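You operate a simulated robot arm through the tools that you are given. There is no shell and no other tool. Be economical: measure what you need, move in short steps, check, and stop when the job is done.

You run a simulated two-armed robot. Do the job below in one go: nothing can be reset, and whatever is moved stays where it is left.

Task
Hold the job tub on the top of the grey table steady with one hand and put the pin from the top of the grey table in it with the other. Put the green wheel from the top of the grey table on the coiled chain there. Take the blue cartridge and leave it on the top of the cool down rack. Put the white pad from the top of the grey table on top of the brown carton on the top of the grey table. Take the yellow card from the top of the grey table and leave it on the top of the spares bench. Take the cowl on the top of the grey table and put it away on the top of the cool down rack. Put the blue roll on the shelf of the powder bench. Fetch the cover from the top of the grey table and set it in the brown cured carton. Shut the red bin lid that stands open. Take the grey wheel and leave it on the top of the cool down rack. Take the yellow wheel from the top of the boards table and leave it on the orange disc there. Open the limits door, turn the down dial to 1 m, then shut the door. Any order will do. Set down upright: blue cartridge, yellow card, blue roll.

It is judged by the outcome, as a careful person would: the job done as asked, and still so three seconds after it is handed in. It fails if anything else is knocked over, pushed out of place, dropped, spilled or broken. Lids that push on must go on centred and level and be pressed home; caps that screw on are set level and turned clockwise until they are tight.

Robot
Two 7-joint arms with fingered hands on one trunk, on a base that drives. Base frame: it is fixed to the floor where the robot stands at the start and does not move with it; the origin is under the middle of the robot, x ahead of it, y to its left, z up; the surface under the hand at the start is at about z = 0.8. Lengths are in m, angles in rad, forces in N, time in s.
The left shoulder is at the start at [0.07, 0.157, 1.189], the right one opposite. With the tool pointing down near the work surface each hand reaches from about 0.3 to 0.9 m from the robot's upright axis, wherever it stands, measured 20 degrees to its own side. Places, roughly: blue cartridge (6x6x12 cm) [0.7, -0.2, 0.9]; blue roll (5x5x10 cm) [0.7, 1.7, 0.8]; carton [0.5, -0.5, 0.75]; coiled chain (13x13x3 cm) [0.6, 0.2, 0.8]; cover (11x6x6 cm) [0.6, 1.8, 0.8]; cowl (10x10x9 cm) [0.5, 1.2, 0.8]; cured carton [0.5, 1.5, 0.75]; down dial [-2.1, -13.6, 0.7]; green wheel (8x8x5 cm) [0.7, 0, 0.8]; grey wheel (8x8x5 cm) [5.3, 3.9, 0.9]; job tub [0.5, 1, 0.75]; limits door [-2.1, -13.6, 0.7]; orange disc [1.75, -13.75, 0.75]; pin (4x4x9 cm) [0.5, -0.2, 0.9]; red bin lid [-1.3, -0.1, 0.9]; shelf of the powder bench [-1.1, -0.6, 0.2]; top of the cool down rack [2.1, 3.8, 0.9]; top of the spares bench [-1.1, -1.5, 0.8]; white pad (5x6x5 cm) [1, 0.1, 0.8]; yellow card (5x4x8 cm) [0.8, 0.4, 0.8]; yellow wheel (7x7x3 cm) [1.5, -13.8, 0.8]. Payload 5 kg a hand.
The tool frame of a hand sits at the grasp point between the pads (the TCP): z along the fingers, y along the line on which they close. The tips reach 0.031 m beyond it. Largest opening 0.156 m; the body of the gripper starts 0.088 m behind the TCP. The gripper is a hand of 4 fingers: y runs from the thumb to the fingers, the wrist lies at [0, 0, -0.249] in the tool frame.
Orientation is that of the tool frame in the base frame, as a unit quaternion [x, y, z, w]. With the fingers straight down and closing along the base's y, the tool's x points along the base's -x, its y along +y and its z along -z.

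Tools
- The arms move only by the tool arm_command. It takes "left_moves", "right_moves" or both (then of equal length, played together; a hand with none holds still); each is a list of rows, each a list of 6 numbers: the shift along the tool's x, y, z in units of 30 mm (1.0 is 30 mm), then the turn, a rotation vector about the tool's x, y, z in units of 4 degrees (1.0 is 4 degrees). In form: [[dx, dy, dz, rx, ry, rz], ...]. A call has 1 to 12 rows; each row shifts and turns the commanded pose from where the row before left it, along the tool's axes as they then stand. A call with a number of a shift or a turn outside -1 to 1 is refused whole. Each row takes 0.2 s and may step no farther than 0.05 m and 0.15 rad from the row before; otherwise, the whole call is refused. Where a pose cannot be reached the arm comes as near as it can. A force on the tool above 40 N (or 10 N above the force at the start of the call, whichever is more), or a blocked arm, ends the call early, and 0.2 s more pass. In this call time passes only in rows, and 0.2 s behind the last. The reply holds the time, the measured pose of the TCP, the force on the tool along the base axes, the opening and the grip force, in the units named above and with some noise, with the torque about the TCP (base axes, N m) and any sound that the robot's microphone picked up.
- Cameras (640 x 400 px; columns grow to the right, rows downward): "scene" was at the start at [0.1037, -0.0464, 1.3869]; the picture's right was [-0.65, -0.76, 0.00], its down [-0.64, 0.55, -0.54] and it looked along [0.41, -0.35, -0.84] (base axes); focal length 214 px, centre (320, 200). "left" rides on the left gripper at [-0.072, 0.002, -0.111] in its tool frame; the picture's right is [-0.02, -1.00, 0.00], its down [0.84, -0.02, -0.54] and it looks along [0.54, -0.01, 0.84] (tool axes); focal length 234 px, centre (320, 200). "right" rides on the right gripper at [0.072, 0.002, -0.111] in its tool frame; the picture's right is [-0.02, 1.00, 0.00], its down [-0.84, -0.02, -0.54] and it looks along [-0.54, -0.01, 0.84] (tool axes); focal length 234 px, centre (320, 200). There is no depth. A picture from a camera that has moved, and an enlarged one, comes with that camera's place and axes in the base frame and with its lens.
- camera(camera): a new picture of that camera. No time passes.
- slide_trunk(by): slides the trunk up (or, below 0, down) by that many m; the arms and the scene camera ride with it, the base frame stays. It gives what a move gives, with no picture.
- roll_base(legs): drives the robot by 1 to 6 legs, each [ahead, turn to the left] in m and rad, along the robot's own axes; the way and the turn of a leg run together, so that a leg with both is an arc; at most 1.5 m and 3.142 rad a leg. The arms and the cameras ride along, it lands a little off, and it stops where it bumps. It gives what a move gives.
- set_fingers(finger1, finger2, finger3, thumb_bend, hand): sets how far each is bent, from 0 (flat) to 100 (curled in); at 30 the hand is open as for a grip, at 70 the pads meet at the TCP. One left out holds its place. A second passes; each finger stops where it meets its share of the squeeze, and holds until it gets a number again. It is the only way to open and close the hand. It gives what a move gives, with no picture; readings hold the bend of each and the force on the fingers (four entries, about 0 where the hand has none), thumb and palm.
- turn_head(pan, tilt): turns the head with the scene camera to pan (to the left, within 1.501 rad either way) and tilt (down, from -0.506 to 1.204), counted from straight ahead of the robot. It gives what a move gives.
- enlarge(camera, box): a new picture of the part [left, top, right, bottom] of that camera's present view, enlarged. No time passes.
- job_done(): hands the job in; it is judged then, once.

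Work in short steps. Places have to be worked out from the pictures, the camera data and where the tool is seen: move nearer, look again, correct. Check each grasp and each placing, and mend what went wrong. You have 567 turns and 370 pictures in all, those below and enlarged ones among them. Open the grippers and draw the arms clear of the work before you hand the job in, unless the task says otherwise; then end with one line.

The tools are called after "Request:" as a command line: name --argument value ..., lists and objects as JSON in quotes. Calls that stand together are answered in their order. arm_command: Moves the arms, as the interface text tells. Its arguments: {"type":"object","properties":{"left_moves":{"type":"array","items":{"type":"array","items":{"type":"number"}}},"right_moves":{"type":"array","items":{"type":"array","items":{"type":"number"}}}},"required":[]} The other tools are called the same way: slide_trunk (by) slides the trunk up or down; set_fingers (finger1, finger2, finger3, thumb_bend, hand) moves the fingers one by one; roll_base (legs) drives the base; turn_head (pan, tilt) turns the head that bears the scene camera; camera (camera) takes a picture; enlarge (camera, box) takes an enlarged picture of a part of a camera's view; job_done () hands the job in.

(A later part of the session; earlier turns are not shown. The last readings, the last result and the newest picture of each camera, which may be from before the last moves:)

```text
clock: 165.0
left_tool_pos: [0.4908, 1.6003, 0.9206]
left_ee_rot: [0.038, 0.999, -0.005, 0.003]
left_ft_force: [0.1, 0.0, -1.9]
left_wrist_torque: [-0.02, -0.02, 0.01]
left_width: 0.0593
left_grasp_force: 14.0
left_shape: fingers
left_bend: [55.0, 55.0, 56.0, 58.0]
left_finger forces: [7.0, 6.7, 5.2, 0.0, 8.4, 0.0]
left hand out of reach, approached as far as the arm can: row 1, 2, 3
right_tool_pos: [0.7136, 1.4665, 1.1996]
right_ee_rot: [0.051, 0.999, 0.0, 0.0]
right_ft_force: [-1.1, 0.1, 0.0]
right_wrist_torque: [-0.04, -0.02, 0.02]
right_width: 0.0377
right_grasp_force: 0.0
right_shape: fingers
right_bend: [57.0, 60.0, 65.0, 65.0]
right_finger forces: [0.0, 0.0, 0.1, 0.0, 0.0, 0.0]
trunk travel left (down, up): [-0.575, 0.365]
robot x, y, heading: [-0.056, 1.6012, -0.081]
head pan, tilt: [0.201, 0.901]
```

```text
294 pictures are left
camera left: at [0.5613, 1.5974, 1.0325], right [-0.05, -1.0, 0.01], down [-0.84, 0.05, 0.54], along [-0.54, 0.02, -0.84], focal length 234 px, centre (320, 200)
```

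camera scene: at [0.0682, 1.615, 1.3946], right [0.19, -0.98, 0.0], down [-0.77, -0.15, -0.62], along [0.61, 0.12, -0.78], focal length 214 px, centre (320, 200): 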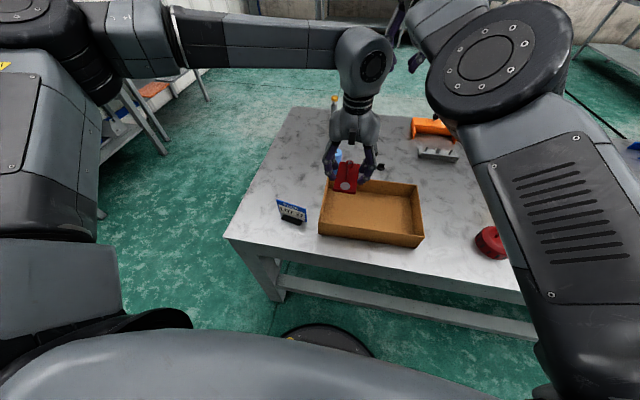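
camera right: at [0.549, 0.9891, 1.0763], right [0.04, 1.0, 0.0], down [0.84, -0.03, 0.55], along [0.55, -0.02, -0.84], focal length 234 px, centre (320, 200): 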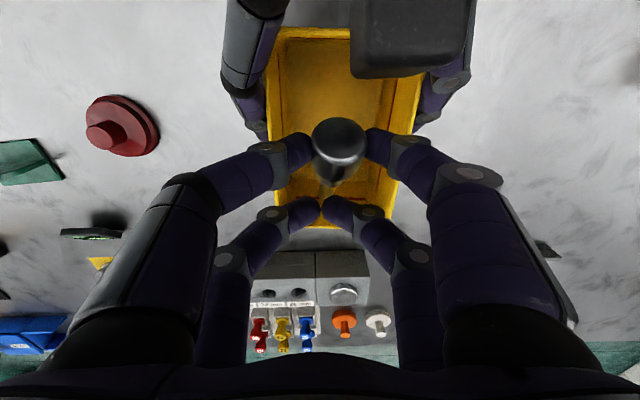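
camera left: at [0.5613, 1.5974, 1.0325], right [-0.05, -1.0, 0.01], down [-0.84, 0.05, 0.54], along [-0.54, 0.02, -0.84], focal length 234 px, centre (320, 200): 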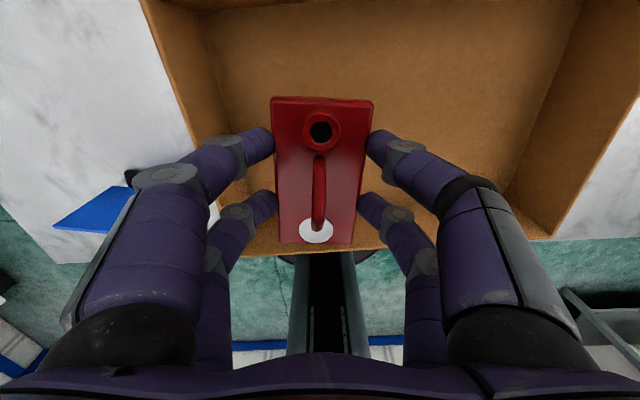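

The trunk itself can lower the hand straight down. I slide it down 6.5 cm.

Request:
slide_trunk --by -0.065

Request:
camera --camera "left"

```text
clock: 166.1
left_tool_pos: [0.4901, 1.6009, 0.8545]
left_ee_rot: [0.038, 0.999, -0.004, 0.003]
left_ft_force: [0.2, 0.4, -2.4]
left_wrist_torque: [0.03, -0.01, -0.01]
left_width: 0.0593
left_grasp_force: 13.6
left_shape: fingers
left_bend: [55.0, 55.0, 56.0, 58.0]
left_finger forces: [7.0, 6.7, 5.3, 0.0, 8.5, 0.0]
right_tool_pos: [0.7142, 1.4675, 1.1363]
right_ee_rot: [0.051, 0.999, 0.0, -0.001]
right_ft_force: [-0.2, -0.4, -0.2]
right_wrist_torque: [-0.03, 0.0, -0.01]
right_width: 0.0377
right_grasp_force: 0.1
right_shape: fingers
right_bend: [57.0, 60.0, 65.0, 65.0]
right_finger forces: [0.0, 0.0, 0.0, 0.0, 0.1, 0.1]
trunk travel left (down, up): [-0.51, 0.43]
robot x, y, heading: [-0.0571, 1.6017, -0.079]
head pan, tilt: [0.201, 0.901]
```

```text
293 pictures are left
camera left: at [0.5609, 1.5976, 0.9678], right [-0.05, -1.0, 0.01], down [-0.84, 0.05, 0.54], along [-0.54, 0.02, -0.84], focal length 234 px, centre (320, 200)
```

left: 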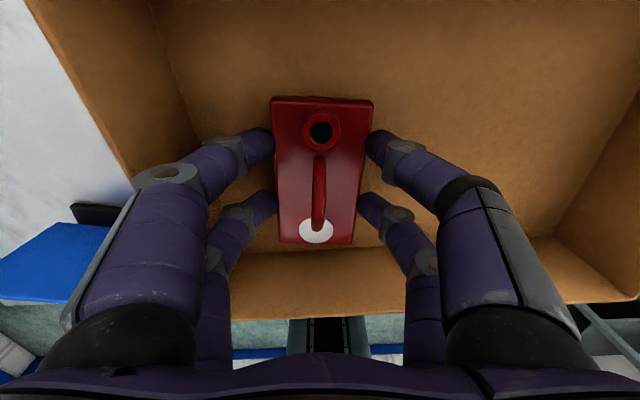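

Request:
slide_trunk --by -0.009

Request:
set_fingers --hand "left" --finger1 49 --finger2 49 --finger3 49 --thumb_bend 49

Request:
camera --camera "left"

```text
clock: 166.7
left_tool_pos: [0.4898, 1.6005, 0.847]
left_ee_rot: [0.038, 0.999, -0.005, 0.003]
left_ft_force: [-0.8, -0.1, -2.4]
left_wrist_torque: [-0.02, 0.0, 0.0]
left_width: 0.0594
left_grasp_force: 13.4
left_shape: fingers
left_bend: [55.0, 55.0, 56.0, 58.0]
left_finger forces: [7.0, 6.5, 5.2, 0.0, 8.4, 0.0]
right_tool_pos: [0.7146, 1.4675, 1.1265]
right_ee_rot: [0.052, 0.999, 0.0, -0.001]
right_ft_force: [-0.6, -0.2, -0.4]
right_wrist_torque: [-0.02, 0.0, 0.0]
right_width: 0.0378
right_grasp_force: 0.0
right_shape: fingers
right_bend: [57.0, 60.0, 65.0, 65.0]
right_finger forces: [0.0, 0.0, 0.1, 0.1, 0.0, 0.1]
trunk travel left (down, up): [-0.501, 0.439]
robot x, y, heading: [-0.0563, 1.6012, -0.079]
head pan, tilt: [0.201, 0.901]
```

```text
clock: 167.7
left_tool_pos: [0.4897, 1.601, 0.8465]
left_ee_rot: [0.038, 0.999, -0.004, 0.003]
left_ft_force: [0.4, -0.4, -0.8]
left_wrist_torque: [0.0, -0.01, 0.0]
left_width: 0.0842
left_grasp_force: 0.1
left_shape: fingers
left_bend: [49.0, 49.0, 49.0, 49.0]
left_finger forces: [0.0, 0.0, 0.1, 0.0, 0.1, 0.0]
right_tool_pos: [0.714, 1.4677, 1.1267]
right_ee_rot: [0.051, 0.999, 0.0, -0.001]
right_ft_force: [-0.3, -0.1, -0.1]
right_wrist_torque: [-0.03, 0.06, 0.01]
right_width: 0.0378
right_grasp_force: 0.1
right_shape: fingers
right_bend: [57.0, 60.0, 65.0, 65.0]
right_finger forces: [0.0, 0.0, 0.0, 0.1, 0.0, 0.0]
trunk travel left (down, up): [-0.501, 0.439]
robot x, y, heading: [-0.0551, 1.6052, -0.073]
head pan, tilt: [0.201, 0.901]
```

```text
292 pictures are left
camera left: at [0.5609, 1.5977, 0.9587], right [-0.05, -1.0, 0.01], down [-0.84, 0.05, 0.54], along [-0.54, 0.02, -0.84], focal length 234 px, centre (320, 200)
```

left: 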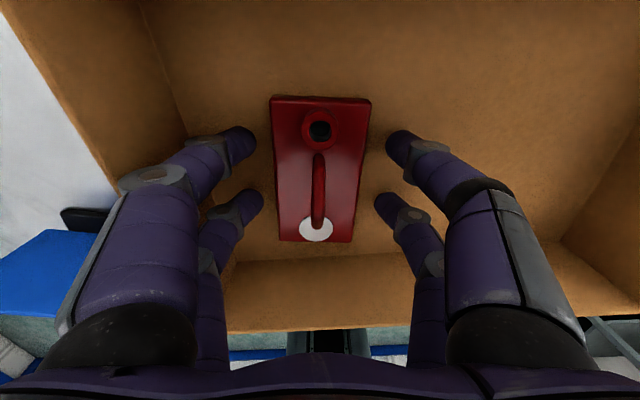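

Cover rests in the carton. I raise the trunk to clear it, then tilt the left hand forward 48° for the blue roll at about (0.682,1.684).

Request:
slide_trunk --by 0.17

Request:
arm_command --left_moves '[[-0.3, 0.5, -0.3, 0, -1, 0], [-0.3, 0.5, -0.3, 0, -1, 0], [-0.3, 0.5, -0.3, 0, -1, 0], [-0.3, 0.5, -0.3, 0, -1, 0], [0, 0, 0, 0, -1, 0], [0, 0, 0, 0, -1, 0], [0, 0, 0, 0, -1, 0], [0, 0, 0, 0, -1, 0], [0, 0, 0, 0, -1, 0], [0, 0, 0, 0, -1, 0], [0, 0, 0, 0, -1, 0], [0, 0, 0, 0, -1, 0]]'

Request:
camera --camera "left"

```text
clock: 169.6
left_tool_pos: [0.4901, 1.6009, 1.0158]
left_ee_rot: [0.038, 0.999, -0.005, 0.004]
left_ft_force: [-0.8, 0.5, 0.4]
left_wrist_torque: [0.02, -0.01, 0.02]
left_width: 0.0844
left_grasp_force: 0.0
left_shape: fingers
left_bend: [49.0, 49.0, 49.0, 49.0]
left_finger forces: [0.0, 0.1, 0.1, 0.0, 0.0, 0.0]
right_tool_pos: [0.7146, 1.4668, 1.2964]
right_ee_rot: [0.051, 0.999, 0.0, 0.0]
right_ft_force: [-0.1, -0.8, 0.4]
right_wrist_torque: [-0.02, 0.0, -0.01]
right_width: 0.0378
right_grasp_force: 0.1
right_shape: fingers
right_bend: [57.0, 60.0, 65.0, 65.0]
right_finger forces: [0.0, 0.0, 0.0, 0.1, 0.1, 0.0]
trunk travel left (down, up): [-0.671, 0.269]
robot x, y, heading: [-0.0576, 1.6041, -0.076]
head pan, tilt: [0.201, 0.901]
```

```text
clock: 172.2
left_tool_pos: [0.5271, 1.6593, 1.056]
left_ee_rot: [0.033, 0.911, -0.02, 0.411]
left_ft_force: [-0.5, 0.4, -0.2]
left_wrist_torque: [-0.05, -0.03, 0.0]
left_width: 0.0842
left_grasp_force: 0.0
left_shape: fingers
left_bend: [49.0, 49.0, 49.0, 49.0]
left_finger forces: [0.1, 0.1, 0.1, 0.0, 0.0, 0.1]
right_tool_pos: [0.7133, 1.4673, 1.2963]
right_ee_rot: [0.051, 0.999, -0.001, 0.0]
right_ft_force: [0.3, -0.2, -0.4]
right_wrist_torque: [-0.01, -0.05, -0.02]
right_width: 0.0378
right_grasp_force: 0.0
right_shape: fingers
right_bend: [57.0, 60.0, 65.0, 65.0]
right_finger forces: [0.0, 0.0, 0.0, 0.0, 0.0, 0.1]
trunk travel left (down, up): [-0.671, 0.269]
robot x, y, heading: [-0.0579, 1.604, -0.078]
head pan, tilt: [0.201, 0.901]
```

```text
291 pictures are left
camera left: at [0.4909, 1.6637, 1.1842], right [-0.06, -1.0, 0.03], down [-0.96, 0.05, -0.27], along [0.26, -0.04, -0.96], focal length 234 px, centre (320, 200)
```

left: 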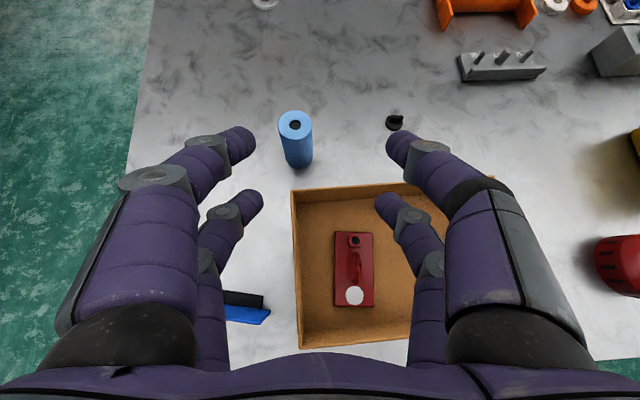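

The cover sits well. Roll axis is at (0.680,1.680); I move above it with the hand tilted.

Request:
arm_command --left_moves '[[-0.323, 0.175, 0.835, 0, 0, 0], [-0.323, 0.175, 0.835, 0, 0, 0], [-0.323, 0.175, 0.835, 0, 0, 0], [-0.323, 0.175, 0.835, 0, 0, 0], [-0.323, 0.175, 0.835, 0, 0, 0], [-0.323, 0.175, 0.835, 0, 0, 0]]'

Request:
camera --camera "left"

```text
clock: 173.6
left_tool_pos: [0.6804, 1.6781, 0.9997]
left_ee_rot: [0.034, 0.911, -0.02, 0.409]
left_ft_force: [0.9, 0.1, -0.2]
left_wrist_torque: [0.01, 0.01, 0.03]
left_width: 0.0844
left_grasp_force: 0.0
left_shape: fingers
left_bend: [49.0, 49.0, 49.0, 49.0]
left_finger forces: [0.1, 0.0, 0.0, 0.0, 0.0, 0.0]
right_tool_pos: [0.7153, 1.4668, 1.2959]
right_ee_rot: [0.051, 0.999, 0.0, -0.001]
right_ft_force: [0.6, -0.4, -0.3]
right_wrist_torque: [-0.02, -0.01, -0.01]
right_width: 0.0378
right_grasp_force: 0.0
right_shape: fingers
right_bend: [57.0, 60.0, 65.0, 65.0]
right_finger forces: [0.0, 0.0, 0.0, 0.1, 0.0, 0.0]
trunk travel left (down, up): [-0.671, 0.269]
robot x, y, heading: [-0.059, 1.6038, -0.077]
head pan, tilt: [0.201, 0.901]
```

```text
290 pictures are left
camera left: at [0.6453, 1.6837, 1.1268], right [-0.06, -1.0, 0.03], down [-0.96, 0.05, -0.26], along [0.26, -0.04, -0.96], focal length 234 px, centre (320, 200)
```

left: 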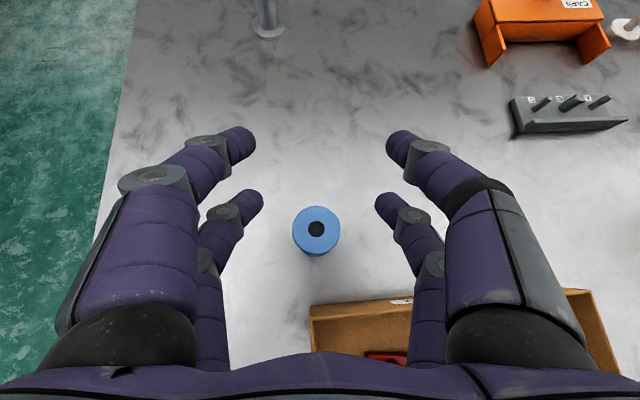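

Aligned. I lower with the trunk by 0.14 m.

Request:
slide_trunk --by -0.14

Request:
camera --camera "left"

```text
clock: 175.2
left_tool_pos: [0.6798, 1.6788, 0.859]
left_ee_rot: [0.033, 0.912, -0.019, 0.409]
left_ft_force: [-0.6, 0.1, -0.3]
left_wrist_torque: [0.03, 0.01, 0.02]
left_width: 0.0843
left_grasp_force: 0.1
left_shape: fingers
left_bend: [49.0, 49.0, 49.0, 49.0]
left_finger forces: [0.1, 0.0, 0.0, 0.0, 0.1, 0.0]
right_tool_pos: [0.7141, 1.4679, 1.1559]
right_ee_rot: [0.051, 0.999, 0.0, 0.0]
right_ft_force: [0.4, 0.4, -0.3]
right_wrist_torque: [-0.01, -0.02, -0.01]
right_width: 0.0378
right_grasp_force: 0.1
right_shape: fingers
right_bend: [57.0, 60.0, 65.0, 65.0]
right_finger forces: [0.0, 0.0, 0.0, 0.0, 0.0, 0.0]
trunk travel left (down, up): [-0.531, 0.409]
robot x, y, heading: [-0.0624, 1.5984, -0.075]
head pan, tilt: [0.201, 0.901]
```

```text
289 pictures are left
camera left: at [0.644, 1.6833, 0.9877], right [-0.06, -1.0, 0.03], down [-0.96, 0.05, -0.27], along [0.26, -0.04, -0.96], focal length 234 px, centre (320, 200)
```

left: 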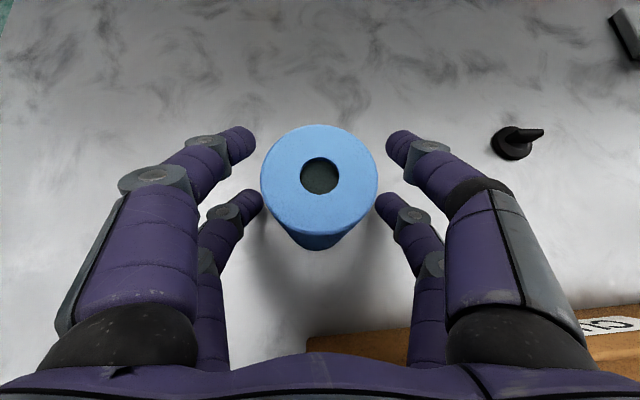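

Nicely centred; I close on the roll.

Request:
set_fingers --hand "left" --finger1 64 --finger2 64 --finger3 64 --thumb_bend 64

Request:
camera --camera "left"

```text
clock: 176.2
left_tool_pos: [0.6789, 1.6782, 0.8585]
left_ee_rot: [0.034, 0.911, -0.02, 0.41]
left_ft_force: [-0.2, 0.2, 0.4]
left_wrist_torque: [-0.01, 0.02, 0.02]
left_width: 0.0269
left_grasp_force: 4.8
left_shape: fingers
left_bend: [64.0, 59.0, 59.0, 64.0]
left_finger forces: [0.0, 4.5, 4.8, 0.0, 0.0, 0.0]
right_tool_pos: [0.7146, 1.4678, 1.1562]
right_ee_rot: [0.052, 0.999, 0.0, 0.0]
right_ft_force: [-1.1, -1.0, 0.8]
right_wrist_torque: [0.03, 0.01, 0.01]
right_width: 0.0378
right_grasp_force: 0.0
right_shape: fingers
right_bend: [57.0, 60.0, 65.0, 65.0]
right_finger forces: [0.0, 0.1, 0.0, 0.0, 0.0, 0.0]
trunk travel left (down, up): [-0.531, 0.409]
robot x, y, heading: [-0.0573, 1.6063, -0.079]
head pan, tilt: [0.201, 0.901]
```

```text
288 pictures are left
camera left: at [0.6441, 1.6834, 0.9875], right [-0.06, -1.0, 0.03], down [-0.96, 0.05, -0.27], along [0.26, -0.04, -0.96], focal length 234 px, centre (320, 200)
```

left: 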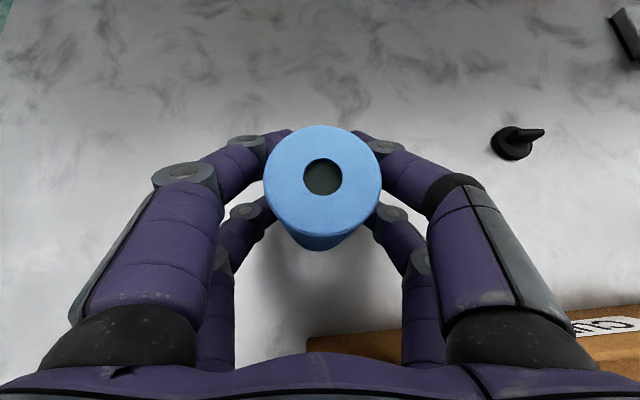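

Only one finger row touches; the other closed in front of the roll. I reopen, pull back 16 mm and regrasp.

Request:
set_fingers --hand "left" --finger1 50 --finger2 50 --finger3 50 --thumb_bend 50

Request:
arm_command --left_moves '[[0.18, 0, -0.2, 0, 0, 0], [0.18, 0, -0.2, 0, 0, 0]]'

Request:
set_fingers --hand "left" --finger1 66 --finger2 66 --finger3 66 --thumb_bend 66

Request:
camera --camera "left"

```text
clock: 177.2
left_tool_pos: [0.6789, 1.678, 0.8592]
left_ee_rot: [0.034, 0.912, -0.019, 0.409]
left_ft_force: [-1.4, 0.3, -0.4]
left_wrist_torque: [-0.02, -0.03, -0.02]
left_width: 0.0803
left_grasp_force: 0.2
left_shape: fingers
left_bend: [50.0, 50.0, 50.0, 50.0]
left_finger forces: [0.0, 0.1, 0.1, 0.0, 0.0, 0.0]
right_tool_pos: [0.7133, 1.4678, 1.1556]
right_ee_rot: [0.052, 0.999, 0.001, -0.001]
right_ft_force: [0.0, -0.5, 0.8]
right_wrist_torque: [-0.01, -0.01, -0.02]
right_width: 0.0378
right_grasp_force: 0.0
right_shape: fingers
right_bend: [57.0, 60.0, 65.0, 65.0]
right_finger forces: [0.0, 0.0, 0.0, 0.1, 0.0, 0.0]
trunk travel left (down, up): [-0.531, 0.409]
robot x, y, heading: [-0.055, 1.6011, -0.074]
head pan, tilt: [0.201, 0.901]
```

```text
clock: 177.8
left_tool_pos: [0.6635, 1.6798, 0.8597]
left_ee_rot: [0.033, 0.912, -0.019, 0.409]
left_ft_force: [0.6, -0.1, 0.2]
left_wrist_torque: [0.0, 0.0, 0.01]
left_width: 0.0803
left_grasp_force: 0.1
left_shape: fingers
left_bend: [50.0, 50.0, 50.0, 50.0]
left_finger forces: [0.0, 0.1, 0.0, 0.0, 0.0, 0.0]
right_tool_pos: [0.7135, 1.4674, 1.1568]
right_ee_rot: [0.052, 0.999, 0.0, -0.001]
right_ft_force: [0.0, 0.4, -0.7]
right_wrist_torque: [0.01, -0.01, 0.02]
right_width: 0.0378
right_grasp_force: 0.1
right_shape: fingers
right_bend: [57.0, 60.0, 65.0, 65.0]
right_finger forces: [0.0, 0.0, 0.0, 0.0, 0.0, 0.1]
trunk travel left (down, up): [-0.531, 0.409]
robot x, y, heading: [-0.0576, 1.6048, -0.079]
head pan, tilt: [0.201, 0.901]
```

```text
clock: 178.8
left_tool_pos: [0.6641, 1.6808, 0.8587]
left_ee_rot: [0.033, 0.912, -0.019, 0.409]
left_ft_force: [-0.1, 0.0, -0.2]
left_wrist_torque: [0.02, 0.03, -0.01]
left_width: 0.0328
left_grasp_force: 10.9
left_shape: fingers
left_bend: [62.0, 59.0, 60.0, 64.0]
left_finger forces: [3.4, 7.5, 5.5, 0.0, 5.3, 0.1]
right_tool_pos: [0.7136, 1.4671, 1.1575]
right_ee_rot: [0.052, 0.999, 0.0, -0.001]
right_ft_force: [0.1, 0.6, -0.7]
right_wrist_torque: [0.02, 0.0, -0.02]
right_width: 0.0379
right_grasp_force: 0.0
right_shape: fingers
right_bend: [57.0, 60.0, 65.0, 65.0]
right_finger forces: [0.0, 0.0, 0.1, 0.1, 0.1, 0.0]
trunk travel left (down, up): [-0.531, 0.409]
robot x, y, heading: [-0.0601, 1.6071, -0.075]
head pan, tilt: [0.201, 0.901]
```

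```text
287 pictures are left
camera left: at [0.6284, 1.6846, 0.9875], right [-0.06, -1.0, 0.03], down [-0.96, 0.05, -0.27], along [0.26, -0.04, -0.96], focal length 234 px, centre (320, 200)
```

left: 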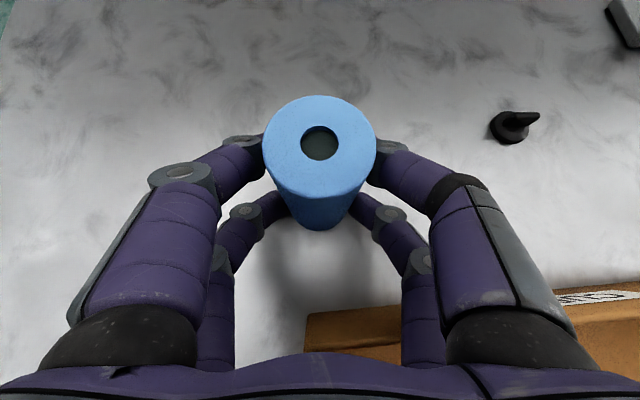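

All four digits now grip the roll. I lift with the trunk and drive down the table to the yellow card.

Request:
slide_trunk --by 0.2

Request:
camera --camera "left"

Request:
roll_base --legs '[[-0.1, 0], [0, -1.5], [1.0, 0], [0, 1.57]]'

Request:
turn_head --pan -0.1 --tilt 0.8

Request:
camera --camera "scene"

```text
clock: 181.0
left_tool_pos: [0.6637, 1.6797, 1.0601]
left_ee_rot: [0.034, 0.912, -0.02, 0.409]
left_ft_force: [0.1, -0.5, -1.1]
left_wrist_torque: [-0.02, 0.05, 0.01]
left_width: 0.0327
left_grasp_force: 10.8
left_shape: fingers
left_bend: [62.0, 59.0, 60.0, 64.0]
left_finger forces: [3.5, 7.3, 5.4, 0.0, 4.9, 0.0]
right_tool_pos: [0.7145, 1.4676, 1.3562]
right_ee_rot: [0.051, 0.999, 0.0, -0.001]
right_ft_force: [-0.2, -0.2, 0.4]
right_wrist_torque: [0.0, 0.02, 0.0]
right_width: 0.0379
right_grasp_force: 0.0
right_shape: fingers
right_bend: [57.0, 60.0, 65.0, 65.0]
right_finger forces: [0.0, 0.0, 0.1, 0.0, 0.1, 0.1]
trunk travel left (down, up): [-0.731, 0.209]
robot x, y, heading: [-0.0527, 1.6005, -0.076]
head pan, tilt: [0.201, 0.901]
```

```text
286 pictures are left
camera left: at [0.6287, 1.6847, 1.1872], right [-0.06, -1.0, 0.03], down [-0.96, 0.05, -0.26], along [0.26, -0.04, -0.96], focal length 234 px, centre (320, 200)
```

left: 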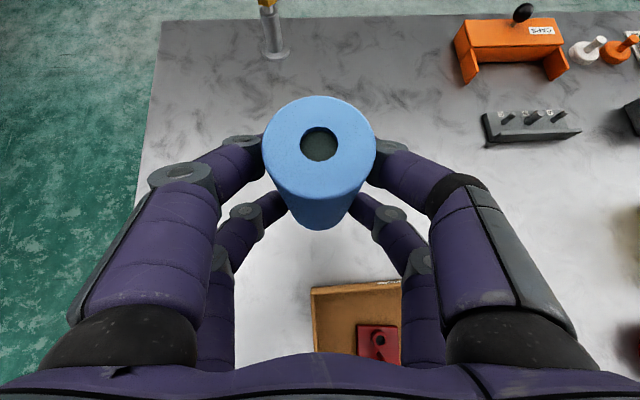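

```text
clock: 194.5
left_tool_pos: [0.5353, 0.7239, 1.0587]
left_ee_rot: [0.01, 0.912, -0.009, 0.41]
left_ft_force: [-0.1, -0.3, -1.7]
left_wrist_torque: [-0.01, 0.04, 0.0]
left_width: 0.0326
left_grasp_force: 10.1
left_shape: fingers
left_bend: [62.0, 59.0, 60.0, 64.0]
left_finger forces: [3.6, 6.7, 5.0, 0.0, 4.6, 0.1]
right_tool_pos: [0.5966, 0.5135, 1.3559]
right_ee_rot: [0.026, 1.0, 0.0, -0.001]
right_ft_force: [-0.1, 0.6, 0.0]
right_wrist_torque: [0.0, -0.01, -0.06]
right_width: 0.0377
right_grasp_force: 0.0
right_shape: fingers
right_bend: [57.0, 60.0, 65.0, 65.0]
right_finger forces: [0.1, 0.0, 0.1, 0.0, 0.1, 0.0]
trunk travel left (down, up): [-0.731, 0.209]
robot x, y, heading: [-0.1801, 0.6062, -0.025]
head pan, tilt: [0.201, 0.901]
```

```text
clock: 195.3
left_tool_pos: [0.5354, 0.7228, 1.0582]
left_ee_rot: [0.01, 0.912, -0.009, 0.41]
left_ft_force: [-1.2, 0.1, -0.9]
left_wrist_torque: [0.0, 0.04, 0.04]
left_width: 0.0324
left_grasp_force: 10.4
left_shape: fingers
left_bend: [62.0, 59.0, 60.0, 64.0]
left_finger forces: [3.6, 6.7, 5.0, 0.1, 4.6, 0.0]
right_tool_pos: [0.5964, 0.5152, 1.3565]
right_ee_rot: [0.026, 1.0, -0.001, -0.001]
right_ft_force: [0.4, -0.2, 0.1]
right_wrist_torque: [-0.02, 0.03, 0.01]
right_width: 0.0378
right_grasp_force: 0.0
right_shape: fingers
right_bend: [57.0, 60.0, 65.0, 65.0]
right_finger forces: [0.0, 0.1, 0.0, 0.0, 0.0, 0.0]
trunk travel left (down, up): [-0.731, 0.209]
robot x, y, heading: [-0.1801, 0.6111, -0.026]
head pan, tilt: [-0.099, 0.799]
```

```text
285 pictures are left
camera scene: at [-0.0494, 0.5959, 1.5584], right [-0.12, -0.99, 0.0], down [-0.71, 0.09, -0.7], along [0.69, -0.09, -0.72], focal length 214 px, centre (320, 200)
```

scene: 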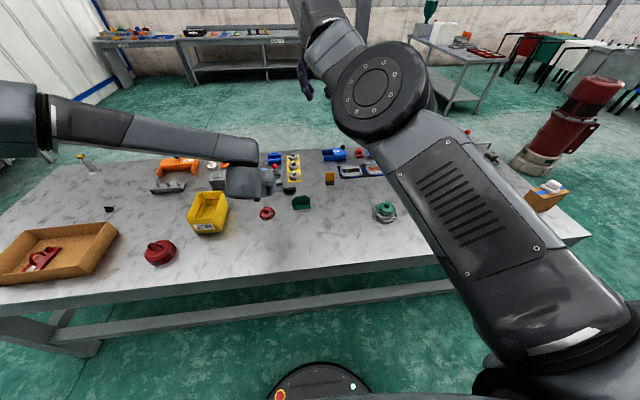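

Roll is held. I drive 0.17 m closer, raise the roll, and lower the trunk so the right arm can work low.

Request:
roll_base --legs '[[0.17, 0.02]]'

Request:
arm_command --left_moves '[[-0.75, 0, -0.66, 0, 0, 0], [-0.75, 0, -0.66, 0, 0, 0], [-0.75, 0, -0.66, 0, 0, 0], [-0.75, 0, -0.66, 0, 0, 0], [-0.75, 0, -0.66, 0, 0, 0], [-0.75, 0, -0.66, 0, 0, 0]]' --right_moves '[[0.2, 0, 1, 0, 0, 0], [0.2, 0, 1, 0, 0, 0], [0.2, 0, 1, 0, 0, 0], [0.2, 0, 1, 0, 0, 0], [0.2, 0, 1, 0, 0, 0], [0.2, 0, 1, 0, 0, 0]]'

Request:
slide_trunk --by -0.15

Request:
camera --camera "right"

```text
clock: 196.8
left_tool_pos: [0.6992, 0.7341, 1.0618]
left_ee_rot: [0.001, 0.912, -0.005, 0.411]
left_ft_force: [0.1, -0.1, -1.6]
left_wrist_torque: [0.02, 0.01, 0.01]
left_width: 0.0323
left_grasp_force: 10.2
left_shape: fingers
left_bend: [62.0, 59.0, 60.0, 64.0]
left_finger forces: [3.6, 6.7, 5.0, 0.1, 4.6, 0.0]
right_tool_pos: [0.7633, 0.5266, 1.3594]
right_ee_rot: [0.016, 1.0, -0.001, 0.002]
right_ft_force: [-0.2, -0.1, 0.2]
right_wrist_torque: [-0.04, -0.02, 0.0]
right_width: 0.0379
right_grasp_force: 0.1
right_shape: fingers
right_bend: [57.0, 60.0, 65.0, 65.0]
right_finger forces: [0.1, 0.1, 0.1, 0.0, 0.0, 0.1]
trunk travel left (down, up): [-0.731, 0.209]
robot x, y, heading: [-0.008, 0.6101, -0.008]
head pan, tilt: [-0.099, 0.799]
```

```text
clock: 198.2
left_tool_pos: [0.7029, 0.7367, 1.2386]
left_ee_rot: [0.0, 0.913, -0.004, 0.409]
left_ft_force: [0.3, 0.2, -0.8]
left_wrist_torque: [0.0, 0.0, -0.05]
left_width: 0.0326
left_grasp_force: 10.3
left_shape: fingers
left_bend: [62.0, 59.0, 60.0, 64.0]
left_finger forces: [3.6, 6.5, 4.9, 0.0, 4.6, 0.0]
right_tool_pos: [0.7773, 0.5314, 1.1835]
right_ee_rot: [0.016, 1.0, 0.0, 0.0]
right_ft_force: [0.8, -0.2, 1.1]
right_wrist_torque: [0.02, -0.03, 0.0]
right_width: 0.0378
right_grasp_force: 0.0
right_shape: fingers
right_bend: [57.0, 60.0, 65.0, 65.0]
right_finger forces: [0.0, 0.0, 0.1, 0.0, 0.0, 0.0]
right hand out of reach, approached as far as the arm can: row 1, 2, 3, 4, 5
trunk travel left (down, up): [-0.731, 0.209]
robot x, y, heading: [-0.0143, 0.606, -0.007]
head pan, tilt: [-0.099, 0.799]
```

```text
clock: 199.9
left_tool_pos: [0.7012, 0.7368, 1.0873]
left_ee_rot: [0.001, 0.912, -0.005, 0.41]
left_ft_force: [-0.4, -1.0, -0.8]
left_wrist_torque: [0.05, 0.03, -0.01]
left_width: 0.0325
left_grasp_force: 10.0
left_shape: fingers
left_bend: [62.0, 59.0, 60.0, 64.0]
left_finger forces: [3.7, 6.6, 5.0, 0.0, 4.6, 0.0]
right_tool_pos: [0.7768, 0.5306, 1.0328]
right_ee_rot: [0.016, 1.0, 0.0, -0.001]
right_ft_force: [-0.1, 0.4, -0.1]
right_wrist_torque: [0.02, -0.03, -0.02]
right_width: 0.0378
right_grasp_force: 0.0
right_shape: fingers
right_bend: [57.0, 60.0, 65.0, 65.0]
right_finger forces: [0.1, 0.1, 0.0, 0.0, 0.0, 0.0]
trunk travel left (down, up): [-0.581, 0.359]
robot x, y, heading: [-0.0098, 0.6056, -0.007]
head pan, tilt: [-0.099, 0.799]
```

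```text
284 pictures are left
camera right: at [0.7046, 0.5362, 1.1429], right [0.06, 1.0, 0.0], down [0.84, -0.05, 0.54], along [0.54, -0.03, -0.84], focal length 234 px, centre (320, 200)
```

right: 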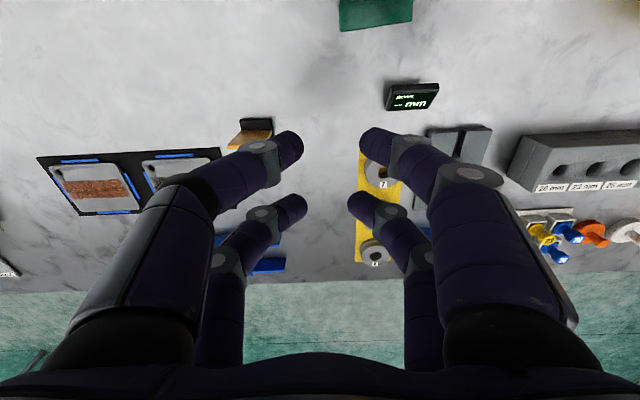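

The card is near (0.795,0.437). I open the right hand and move above it.

Request:
set_fingers --hand "right" --finger1 45 --finger2 45 --finger3 45 --thumb_bend 45

Request:
arm_command --right_moves '[[-0.1, -0.8, 0, 0, 0, 0], [-0.1, -0.8, 0, 0, 0, 0], [-0.1, -0.8, 0, 0, 0, 0], [-0.1, -0.8, 0, 0, 0, 0]]'

Request:
camera --camera "right"

Request:
enlarge --camera "scene" --box '[250, 130, 410, 230]'

```text
clock: 200.9
left_tool_pos: [0.7022, 0.737, 1.0887]
left_ee_rot: [0.0, 0.912, -0.004, 0.41]
left_ft_force: [-0.3, -0.1, -1.1]
left_wrist_torque: [-0.02, 0.0, -0.01]
left_width: 0.0324
left_grasp_force: 9.8
left_shape: fingers
left_bend: [62.0, 59.0, 60.0, 64.0]
left_finger forces: [3.5, 6.6, 5.0, 0.1, 4.7, 0.0]
right_tool_pos: [0.7771, 0.5311, 1.0322]
right_ee_rot: [0.015, 1.0, 0.0, 0.0]
right_ft_force: [-0.2, 0.2, -0.3]
right_wrist_torque: [0.0, 0.03, -0.01]
right_width: 0.1004
right_grasp_force: 0.0
right_shape: fingers
right_bend: [45.0, 45.0, 45.0, 45.0]
right_finger forces: [0.1, 0.1, 0.0, 0.0, 0.0, 0.1]
trunk travel left (down, up): [-0.581, 0.359]
robot x, y, heading: [-0.0151, 0.6052, -0.007]
head pan, tilt: [-0.099, 0.799]
```

```text
clock: 201.9
left_tool_pos: [0.7023, 0.7358, 1.0887]
left_ee_rot: [0.0, 0.912, -0.004, 0.409]
left_ft_force: [0.4, 0.7, -0.5]
left_wrist_torque: [0.04, 0.02, 0.01]
left_width: 0.0323
left_grasp_force: 10.1
left_shape: fingers
left_bend: [62.0, 59.0, 60.0, 64.0]
left_finger forces: [3.7, 6.5, 5.0, 0.0, 4.6, 0.0]
right_tool_pos: [0.7847, 0.4334, 1.0325]
right_ee_rot: [0.017, 1.0, 0.0, -0.001]
right_ft_force: [-0.6, -0.7, 0.0]
right_wrist_torque: [0.01, -0.01, -0.03]
right_width: 0.1004
right_grasp_force: 0.1
right_shape: fingers
right_bend: [45.0, 45.0, 45.0, 45.0]
right_finger forces: [0.1, 0.0, 0.0, 0.0, 0.0, 0.0]
trunk travel left (down, up): [-0.581, 0.359]
robot x, y, heading: [-0.0119, 0.6076, -0.005]
head pan, tilt: [-0.099, 0.799]
```

```text
283 pictures are left
camera right: at [0.7138, 0.4383, 1.1426], right [0.06, 1.0, 0.0], down [0.84, -0.05, 0.54], along [0.54, -0.03, -0.84], focal length 234 px, centre (320, 200)
```

right: 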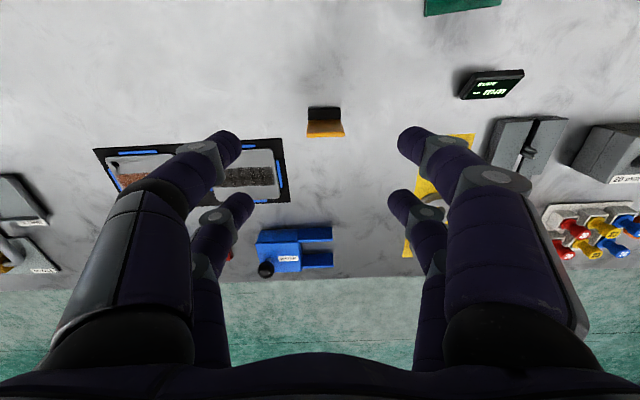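

```text
4.00 times, centred on (330, 180) of scene
camera zoom: at [0.1198, 0.5944, 1.4084], right [-0.1, -0.99, 0.0], down [-0.71, 0.07, -0.7], along [0.69, -0.07, -0.72], focal length 858 px, centre (280, 280)
```

zoom: 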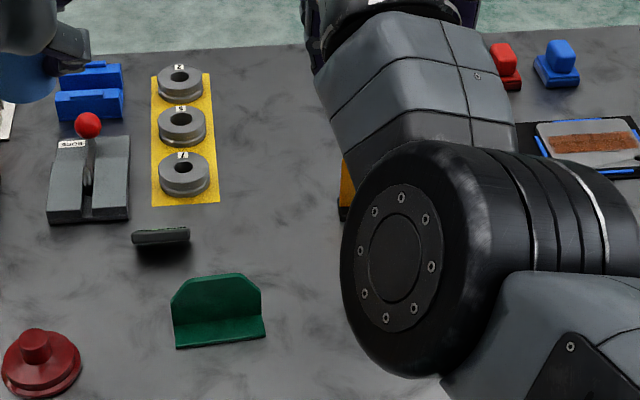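

The card's plate faces along x, so the hand must close along x. I yaw the right hand by -90°.

Request:
arm_command --right_moves '[[0, 0, 0, 0, 0, 1], [0, 0, 0, 0, 0, 1], [0, 0, 0, 0, 0, 1], [0, 0, 0, 0, 0, 1], [0, 0, 0, 0, 0, 1], [0, 0, 0, 0, 0, 1], [0, 0, 0, 0, 0, 1], [0, 0, 0, 0, 0, 1], [0, 0, 0, 0, 0, 1], [0, 0, 0, 0, 0, 1], [0, 0, 0, 0, 0, 1], [0, 0, 0, 0, 0, 1]]'

Request:
arm_command --right_moves '[[0, 0, 0, 0, 0, 1], [0, 0, 0, 0, 0, 1], [0, 0, 0, 0, 0, 1], [0, 0, 0, 0, 0, 1], [0, 0, 0, 0, 0, 1], [0, 0, 0, 0, 0, 1], [0, 0, 0, 0, 0, 1], [0, 0, 0, 0, 0, 1], [0, 0, 0, 0, 0, 1], [0, 0, 0, 0, 0, 1]]'

Request:
camera --camera "right"

```text
clock: 204.5
left_tool_pos: [0.7029, 0.7369, 1.0889]
left_ee_rot: [0.0, 0.912, -0.005, 0.41]
left_ft_force: [0.1, 0.8, -1.0]
left_wrist_torque: [0.0, 0.05, -0.03]
left_width: 0.0321
left_grasp_force: 10.2
left_shape: fingers
left_bend: [62.0, 59.0, 60.0, 64.0]
left_finger forces: [3.6, 6.6, 5.0, 0.0, 4.5, 0.0]
right_tool_pos: [0.7861, 0.4348, 1.032]
right_ee_rot: [0.422, 0.907, -0.001, 0.0]
right_ft_force: [-0.4, 0.2, 0.4]
right_wrist_torque: [0.02, 0.02, -0.02]
right_width: 0.1008
right_grasp_force: 0.1
right_shape: fingers
right_bend: [45.0, 45.0, 45.0, 45.0]
right_finger forces: [0.0, 0.0, 0.0, 0.1, 0.0, 0.1]
trunk travel left (down, up): [-0.581, 0.359]
robot x, y, heading: [-0.012, 0.6052, -0.003]
head pan, tilt: [-0.099, 0.799]
```

```text
clock: 206.7
left_tool_pos: [0.7028, 0.7362, 1.0888]
left_ee_rot: [0.001, 0.912, -0.005, 0.41]
left_ft_force: [0.6, -0.2, -0.9]
left_wrist_torque: [-0.02, 0.0, 0.0]
left_width: 0.0326
left_grasp_force: 10.0
left_shape: fingers
left_bend: [62.0, 59.0, 60.0, 64.0]
left_finger forces: [3.6, 6.5, 5.1, 0.1, 4.7, 0.1]
right_tool_pos: [0.7857, 0.4349, 1.0332]
right_ee_rot: [0.707, 0.707, -0.001, -0.001]
right_ft_force: [0.5, 0.1, 0.4]
right_wrist_torque: [0.03, 0.01, -0.04]
right_width: 0.1007
right_grasp_force: 0.1
right_shape: fingers
right_bend: [45.0, 45.0, 45.0, 45.0]
right_finger forces: [0.1, 0.0, 0.0, 0.0, 0.0, 0.1]
trunk travel left (down, up): [-0.581, 0.359]
robot x, y, heading: [-0.0115, 0.6075, -0.007]
head pan, tilt: [-0.099, 0.799]
```

```text
281 pictures are left
camera right: at [0.7872, 0.5077, 1.1425], right [1.0, -0.02, 0.0], down [-0.02, -0.84, 0.54], along [-0.01, -0.54, -0.84], focal length 234 px, centre (320, 200)
```

right: 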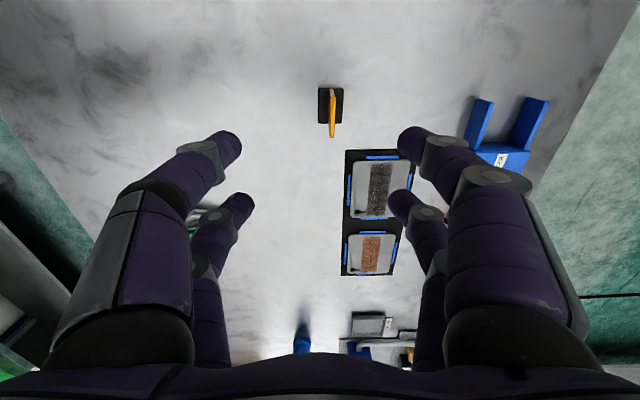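

Now the plate is edge-on at (0.80,0.444). I align and descend.

Request:
arm_command --right_moves '[[0.1, 0.16, 0.9, 0, 0, 0], [0.1, 0.16, 0.9, 0, 0, 0], [0.1, 0.16, 0.9, 0, 0, 0]]'

Request:
camera --camera "right"

```text
clock: 207.5
left_tool_pos: [0.7018, 0.7359, 1.0885]
left_ee_rot: [0.001, 0.912, -0.005, 0.409]
left_ft_force: [-0.2, 0.0, -1.3]
left_wrist_torque: [-0.02, 0.05, 0.03]
left_width: 0.0324
left_grasp_force: 9.5
left_shape: fingers
left_bend: [62.0, 59.0, 60.0, 64.0]
left_finger forces: [3.6, 6.6, 5.0, 0.0, 4.6, 0.0]
right_tool_pos: [0.8003, 0.4435, 0.9512]
right_ee_rot: [0.706, 0.708, 0.0, -0.001]
right_ft_force: [0.4, 0.3, 0.0]
right_wrist_torque: [0.0, 0.04, -0.02]
right_width: 0.1005
right_grasp_force: 0.1
right_shape: fingers
right_bend: [45.0, 45.0, 45.0, 45.0]
right_finger forces: [0.1, 0.1, 0.0, 0.0, 0.1, 0.0]
trunk travel left (down, up): [-0.581, 0.359]
robot x, y, heading: [-0.0096, 0.6063, -0.009]
head pan, tilt: [-0.099, 0.799]
```

```text
280 pictures are left
camera right: at [0.8023, 0.5158, 1.0609], right [1.0, -0.02, 0.0], down [-0.02, -0.84, 0.55], along [-0.01, -0.55, -0.84], focal length 234 px, centre (320, 200)
```

right: 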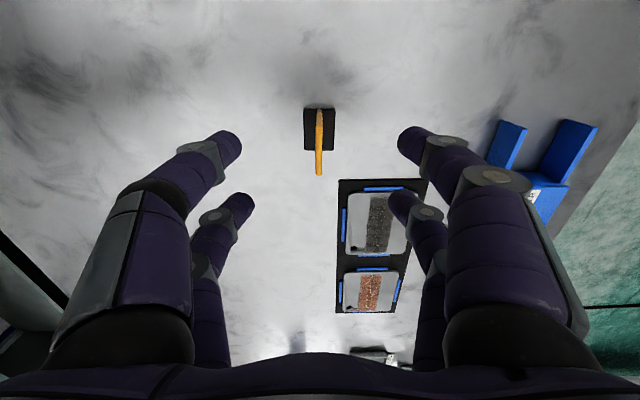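

Request:
arm_command --right_moves '[[0.05, 0, 1, 0, 0, 0], [0.05, 0, 1, 0, 0, 0], [0, 0, 0.95, 0, 0, 0]]'

Request:
set_fingers --hand "right" --finger1 72 --finger2 72 --finger3 72 --thumb_bend 72

Request:
camera --camera "right"

```text
clock: 208.3
left_tool_pos: [0.7022, 0.7362, 1.0887]
left_ee_rot: [0.0, 0.912, -0.004, 0.41]
left_ft_force: [0.1, -0.4, -0.8]
left_wrist_torque: [0.0, 0.03, 0.01]
left_width: 0.0325
left_grasp_force: 10.1
left_shape: fingers
left_bend: [62.0, 59.0, 60.0, 64.0]
left_finger forces: [3.6, 6.6, 5.0, 0.0, 4.6, 0.0]
right_tool_pos: [0.7999, 0.445, 0.8644]
right_ee_rot: [0.706, 0.708, 0.0, 0.0]
right_ft_force: [-0.1, 0.3, -0.3]
right_wrist_torque: [0.01, 0.01, 0.0]
right_width: 0.1007
right_grasp_force: 0.0
right_shape: fingers
right_bend: [45.0, 45.0, 45.0, 45.0]
right_finger forces: [0.0, 0.0, 0.0, 0.0, 0.1, 0.0]
trunk travel left (down, up): [-0.581, 0.359]
robot x, y, heading: [-0.0104, 0.6062, -0.001]
head pan, tilt: [-0.099, 0.799]
```

```text
clock: 209.3
left_tool_pos: [0.7019, 0.7363, 1.0878]
left_ee_rot: [0.0, 0.912, -0.004, 0.41]
left_ft_force: [0.3, -0.1, -1.2]
left_wrist_torque: [-0.02, 0.02, 0.03]
left_width: 0.0324
left_grasp_force: 10.3
left_shape: fingers
left_bend: [62.0, 59.0, 60.0, 64.0]
left_finger forces: [3.5, 6.6, 5.0, 0.0, 4.7, 0.0]
right_tool_pos: [0.7995, 0.4463, 0.8647]
right_ee_rot: [0.706, 0.708, 0.0, 0.0]
right_ft_force: [0.3, 0.1, -0.3]
right_wrist_torque: [0.05, 0.03, 0.0]
right_width: 0.0017
right_grasp_force: 5.6
right_shape: fingers
right_bend: [71.0, 71.0, 71.0, 71.0]
right_finger forces: [2.0, 3.5, 3.4, 0.0, 2.0, 0.0]
trunk travel left (down, up): [-0.581, 0.359]
robot x, y, heading: [-0.0102, 0.6074, -0.007]
head pan, tilt: [-0.099, 0.799]
```

```text
279 pictures are left
camera right: at [0.8011, 0.5192, 0.9736], right [1.0, -0.02, 0.0], down [-0.02, -0.84, 0.55], along [-0.01, -0.54, -0.84], focal length 234 px, centre (320, 200)
```

right: 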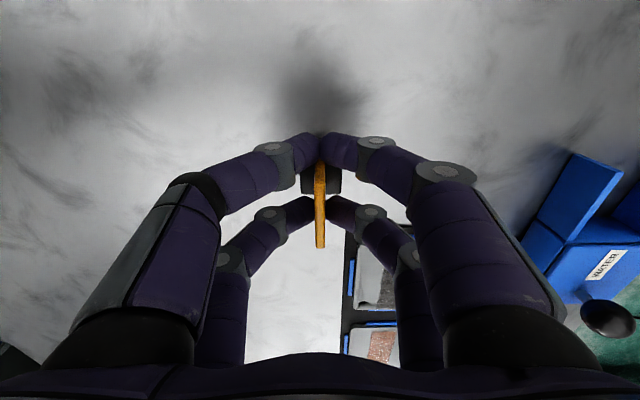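

Both rows hold the plate. I squeeze a little more and lift.

Request:
set_fingers --hand "right" --finger1 78 --finger2 78 --finger3 78 --thumb_bend 78

Request:
slide_trunk --by 0.15

Request:
camera --camera "right"

```text
clock: 210.3
left_tool_pos: [0.7021, 0.736, 1.0885]
left_ee_rot: [0.001, 0.912, -0.004, 0.41]
left_ft_force: [0.1, 0.2, -0.8]
left_wrist_torque: [0.01, -0.01, -0.01]
left_width: 0.0324
left_grasp_force: 9.1
left_shape: fingers
left_bend: [62.0, 59.0, 60.0, 64.0]
left_finger forces: [3.5, 6.6, 5.0, 0.0, 4.7, 0.0]
right_tool_pos: [0.8004, 0.4464, 0.8646]
right_ee_rot: [0.706, 0.708, -0.001, 0.001]
right_ft_force: [-0.3, -0.2, -0.7]
right_wrist_torque: [-0.06, 0.0, 0.0]
right_width: 0.0
right_grasp_force: 11.0
right_shape: fingers
right_bend: [75.0, 74.0, 74.0, 74.0]
right_finger forces: [0.0, 11.6, 11.0, 0.0, 0.0, 0.0]
trunk travel left (down, up): [-0.581, 0.359]
robot x, y, heading: [-0.0153, 0.6052, -0.008]
head pan, tilt: [-0.099, 0.799]
```

```text
clock: 212.1
left_tool_pos: [0.7032, 0.7362, 1.2387]
left_ee_rot: [0.001, 0.912, -0.005, 0.41]
left_ft_force: [0.2, -0.4, -1.9]
left_wrist_torque: [0.02, -0.01, 0.0]
left_width: 0.0323
left_grasp_force: 10.3
left_shape: fingers
left_bend: [62.0, 59.0, 60.0, 64.0]
left_finger forces: [3.7, 6.6, 5.0, 0.1, 4.6, 0.1]
right_tool_pos: [0.8004, 0.4459, 1.0144]
right_ee_rot: [0.706, 0.708, 0.0, -0.001]
right_ft_force: [0.0, 0.0, -1.6]
right_wrist_torque: [0.02, 0.01, -0.01]
right_width: 0.0001
right_grasp_force: 11.3
right_shape: fingers
right_bend: [75.0, 74.0, 74.0, 74.0]
right_finger forces: [0.1, 11.6, 11.0, 0.0, 0.0, 0.0]
trunk travel left (down, up): [-0.731, 0.209]
robot x, y, heading: [-0.0117, 0.6083, -0.002]
head pan, tilt: [-0.099, 0.799]
```

```text
278 pictures are left
camera right: at [0.8012, 0.5192, 1.1234], right [1.0, -0.02, 0.0], down [-0.02, -0.84, 0.55], along [-0.01, -0.54, -0.84], focal length 234 px, centre (320, 200)
```

right: 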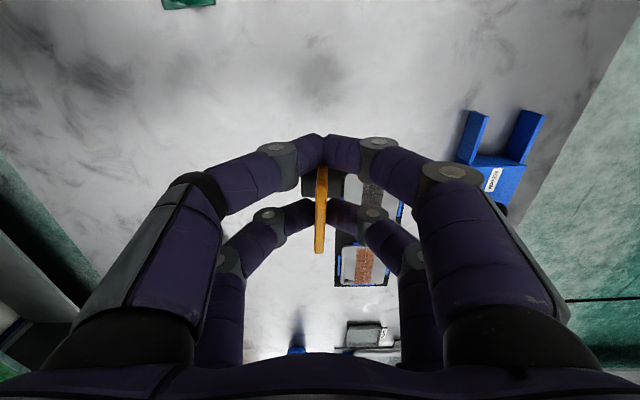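

Card held. I back off from the table and turn around (via the left) to face the benches behind.

Request:
roll_base --legs '[[-0.22, 0], [0, 1.57]]'

Request:
turn_head --pan 1.3 --tilt 0.6

Request:
camera --camera "scene"

```text
clock: 217.6
left_tool_pos: [-0.3595, 1.3223, 1.2385]
left_ee_rot: [-0.644, 0.645, 0.287, 0.294]
left_ft_force: [-1.2, -0.4, -0.7]
left_wrist_torque: [-0.01, -0.02, -0.01]
left_width: 0.0325
left_grasp_force: 10.2
left_shape: fingers
left_bend: [62.0, 59.0, 60.0, 64.0]
left_finger forces: [3.6, 6.1, 4.8, 0.0, 4.5, 0.0]
right_tool_pos: [-0.0682, 1.4179, 1.0147]
right_ee_rot: [-0.002, 1.0, -0.001, -0.001]
right_ft_force: [-0.3, -0.2, -1.0]
right_wrist_torque: [0.04, 0.03, -0.01]
right_width: 0.0
right_grasp_force: 11.8
right_shape: fingers
right_bend: [75.0, 75.0, 74.0, 74.0]
right_finger forces: [0.0, 11.6, 11.1, 0.0, 0.0, 0.0]
trunk travel left (down, up): [-0.731, 0.209]
robot x, y, heading: [-0.2316, 0.6071, 1.566]
head pan, tilt: [-0.099, 0.799]
```

```text
clock: 219.1
left_tool_pos: [-0.3597, 1.3204, 1.2387]
left_ee_rot: [-0.645, 0.645, 0.287, 0.293]
left_ft_force: [-0.4, 0.3, -1.7]
left_wrist_torque: [-0.03, 0.01, -0.01]
left_width: 0.0324
left_grasp_force: 10.3
left_shape: fingers
left_bend: [62.0, 59.0, 60.0, 64.0]
left_finger forces: [3.7, 6.3, 4.8, 0.0, 4.3, 0.0]
right_tool_pos: [-0.0689, 1.4179, 1.0149]
right_ee_rot: [-0.001, 1.0, -0.001, 0.0]
right_ft_force: [0.1, 0.3, -0.1]
right_wrist_torque: [0.01, 0.02, 0.0]
right_width: 0.0001
right_grasp_force: 12.0
right_shape: fingers
right_bend: [75.0, 75.0, 74.0, 74.0]
right_finger forces: [0.0, 11.5, 11.1, 0.0, 0.0, 0.0]
trunk travel left (down, up): [-0.731, 0.209]
robot x, y, heading: [-0.2268, 0.6041, 1.567]
head pan, tilt: [1.3, 0.6]
```

```text
277 pictures are left
camera scene: at [-0.313, 0.68, 1.5753], right [0.27, 0.96, 0.0], down [0.54, -0.15, -0.82], along [-0.79, 0.23, -0.57], focal length 214 px, centre (320, 200)
```

scene: 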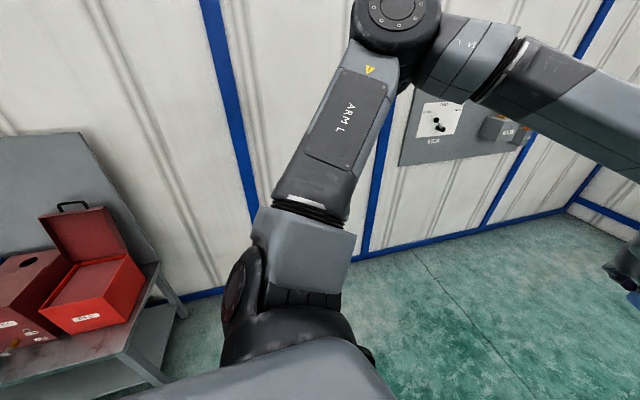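

I see a bench with red bins, one lid open. I turn further to face the benches fully.

Request:
roll_base --legs '[[0, 1.57]]'

Request:
turn_head --pan 1.0 --tilt 0.6

Request:
camera --camera "scene"

```text
clock: 223.3
left_tool_pos: [-0.9439, 0.4788, 1.2381]
left_ee_rot: [0.912, -0.003, -0.41, -0.006]
left_ft_force: [0.0, 1.1, -1.9]
left_wrist_torque: [0.05, -0.05, -0.01]
left_width: 0.0324
left_grasp_force: 9.4
left_shape: fingers
left_bend: [62.0, 59.0, 60.0, 64.0]
left_finger forces: [3.6, 6.1, 4.7, 0.0, 4.3, 0.0]
right_tool_pos: [-1.0397, 0.7705, 1.0132]
right_ee_rot: [-0.707, 0.707, -0.001, 0.001]
right_ft_force: [-0.1, -0.9, -1.3]
right_wrist_torque: [-0.03, -0.03, 0.01]
right_width: 0.0
right_grasp_force: 11.3
right_shape: fingers
right_bend: [75.0, 75.0, 75.0, 74.0]
right_finger forces: [0.0, 11.4, 11.0, 0.0, 0.0, 0.0]
trunk travel left (down, up): [-0.731, 0.209]
robot x, y, heading: [-0.2265, 0.6048, 3.132]
head pan, tilt: [1.3, 0.6]
```

```text
clock: 224.1
left_tool_pos: [-0.9442, 0.4778, 1.2374]
left_ee_rot: [0.912, -0.003, -0.41, -0.007]
left_ft_force: [-0.4, -0.2, -2.3]
left_wrist_torque: [0.02, -0.02, 0.01]
left_width: 0.0322
left_grasp_force: 9.5
left_shape: fingers
left_bend: [62.0, 59.0, 60.0, 64.0]
left_finger forces: [3.6, 6.0, 4.8, 0.0, 4.4, 0.1]
right_tool_pos: [-1.0402, 0.7696, 1.0142]
right_ee_rot: [-0.706, 0.708, 0.0, 0.0]
right_ft_force: [0.0, 0.7, -0.7]
right_wrist_torque: [-0.02, 0.0, -0.01]
right_width: 0.0001
right_grasp_force: 11.1
right_shape: fingers
right_bend: [75.0, 75.0, 75.0, 74.0]
right_finger forces: [0.0, 11.5, 11.2, 0.1, 0.2, 0.1]
trunk travel left (down, up): [-0.731, 0.209]
robot x, y, heading: [-0.2333, 0.6047, 3.137]
head pan, tilt: [1.0, 0.6]
```

```text
276 pictures are left
camera scene: at [-0.3271, 0.5314, 1.5753], right [-0.84, 0.55, 0.0], down [0.31, 0.47, -0.82], along [-0.45, -0.69, -0.57], focal length 214 px, centre (320, 200)
```

scene: 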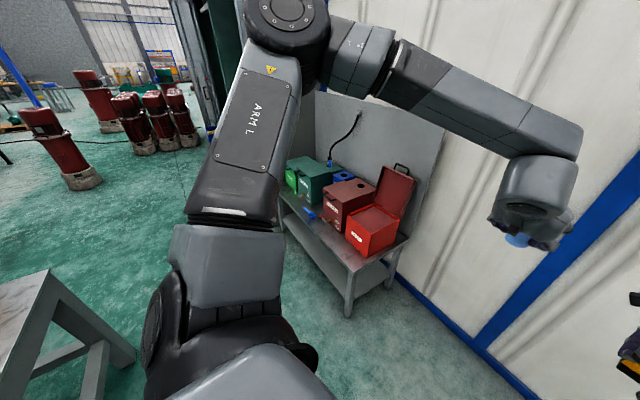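

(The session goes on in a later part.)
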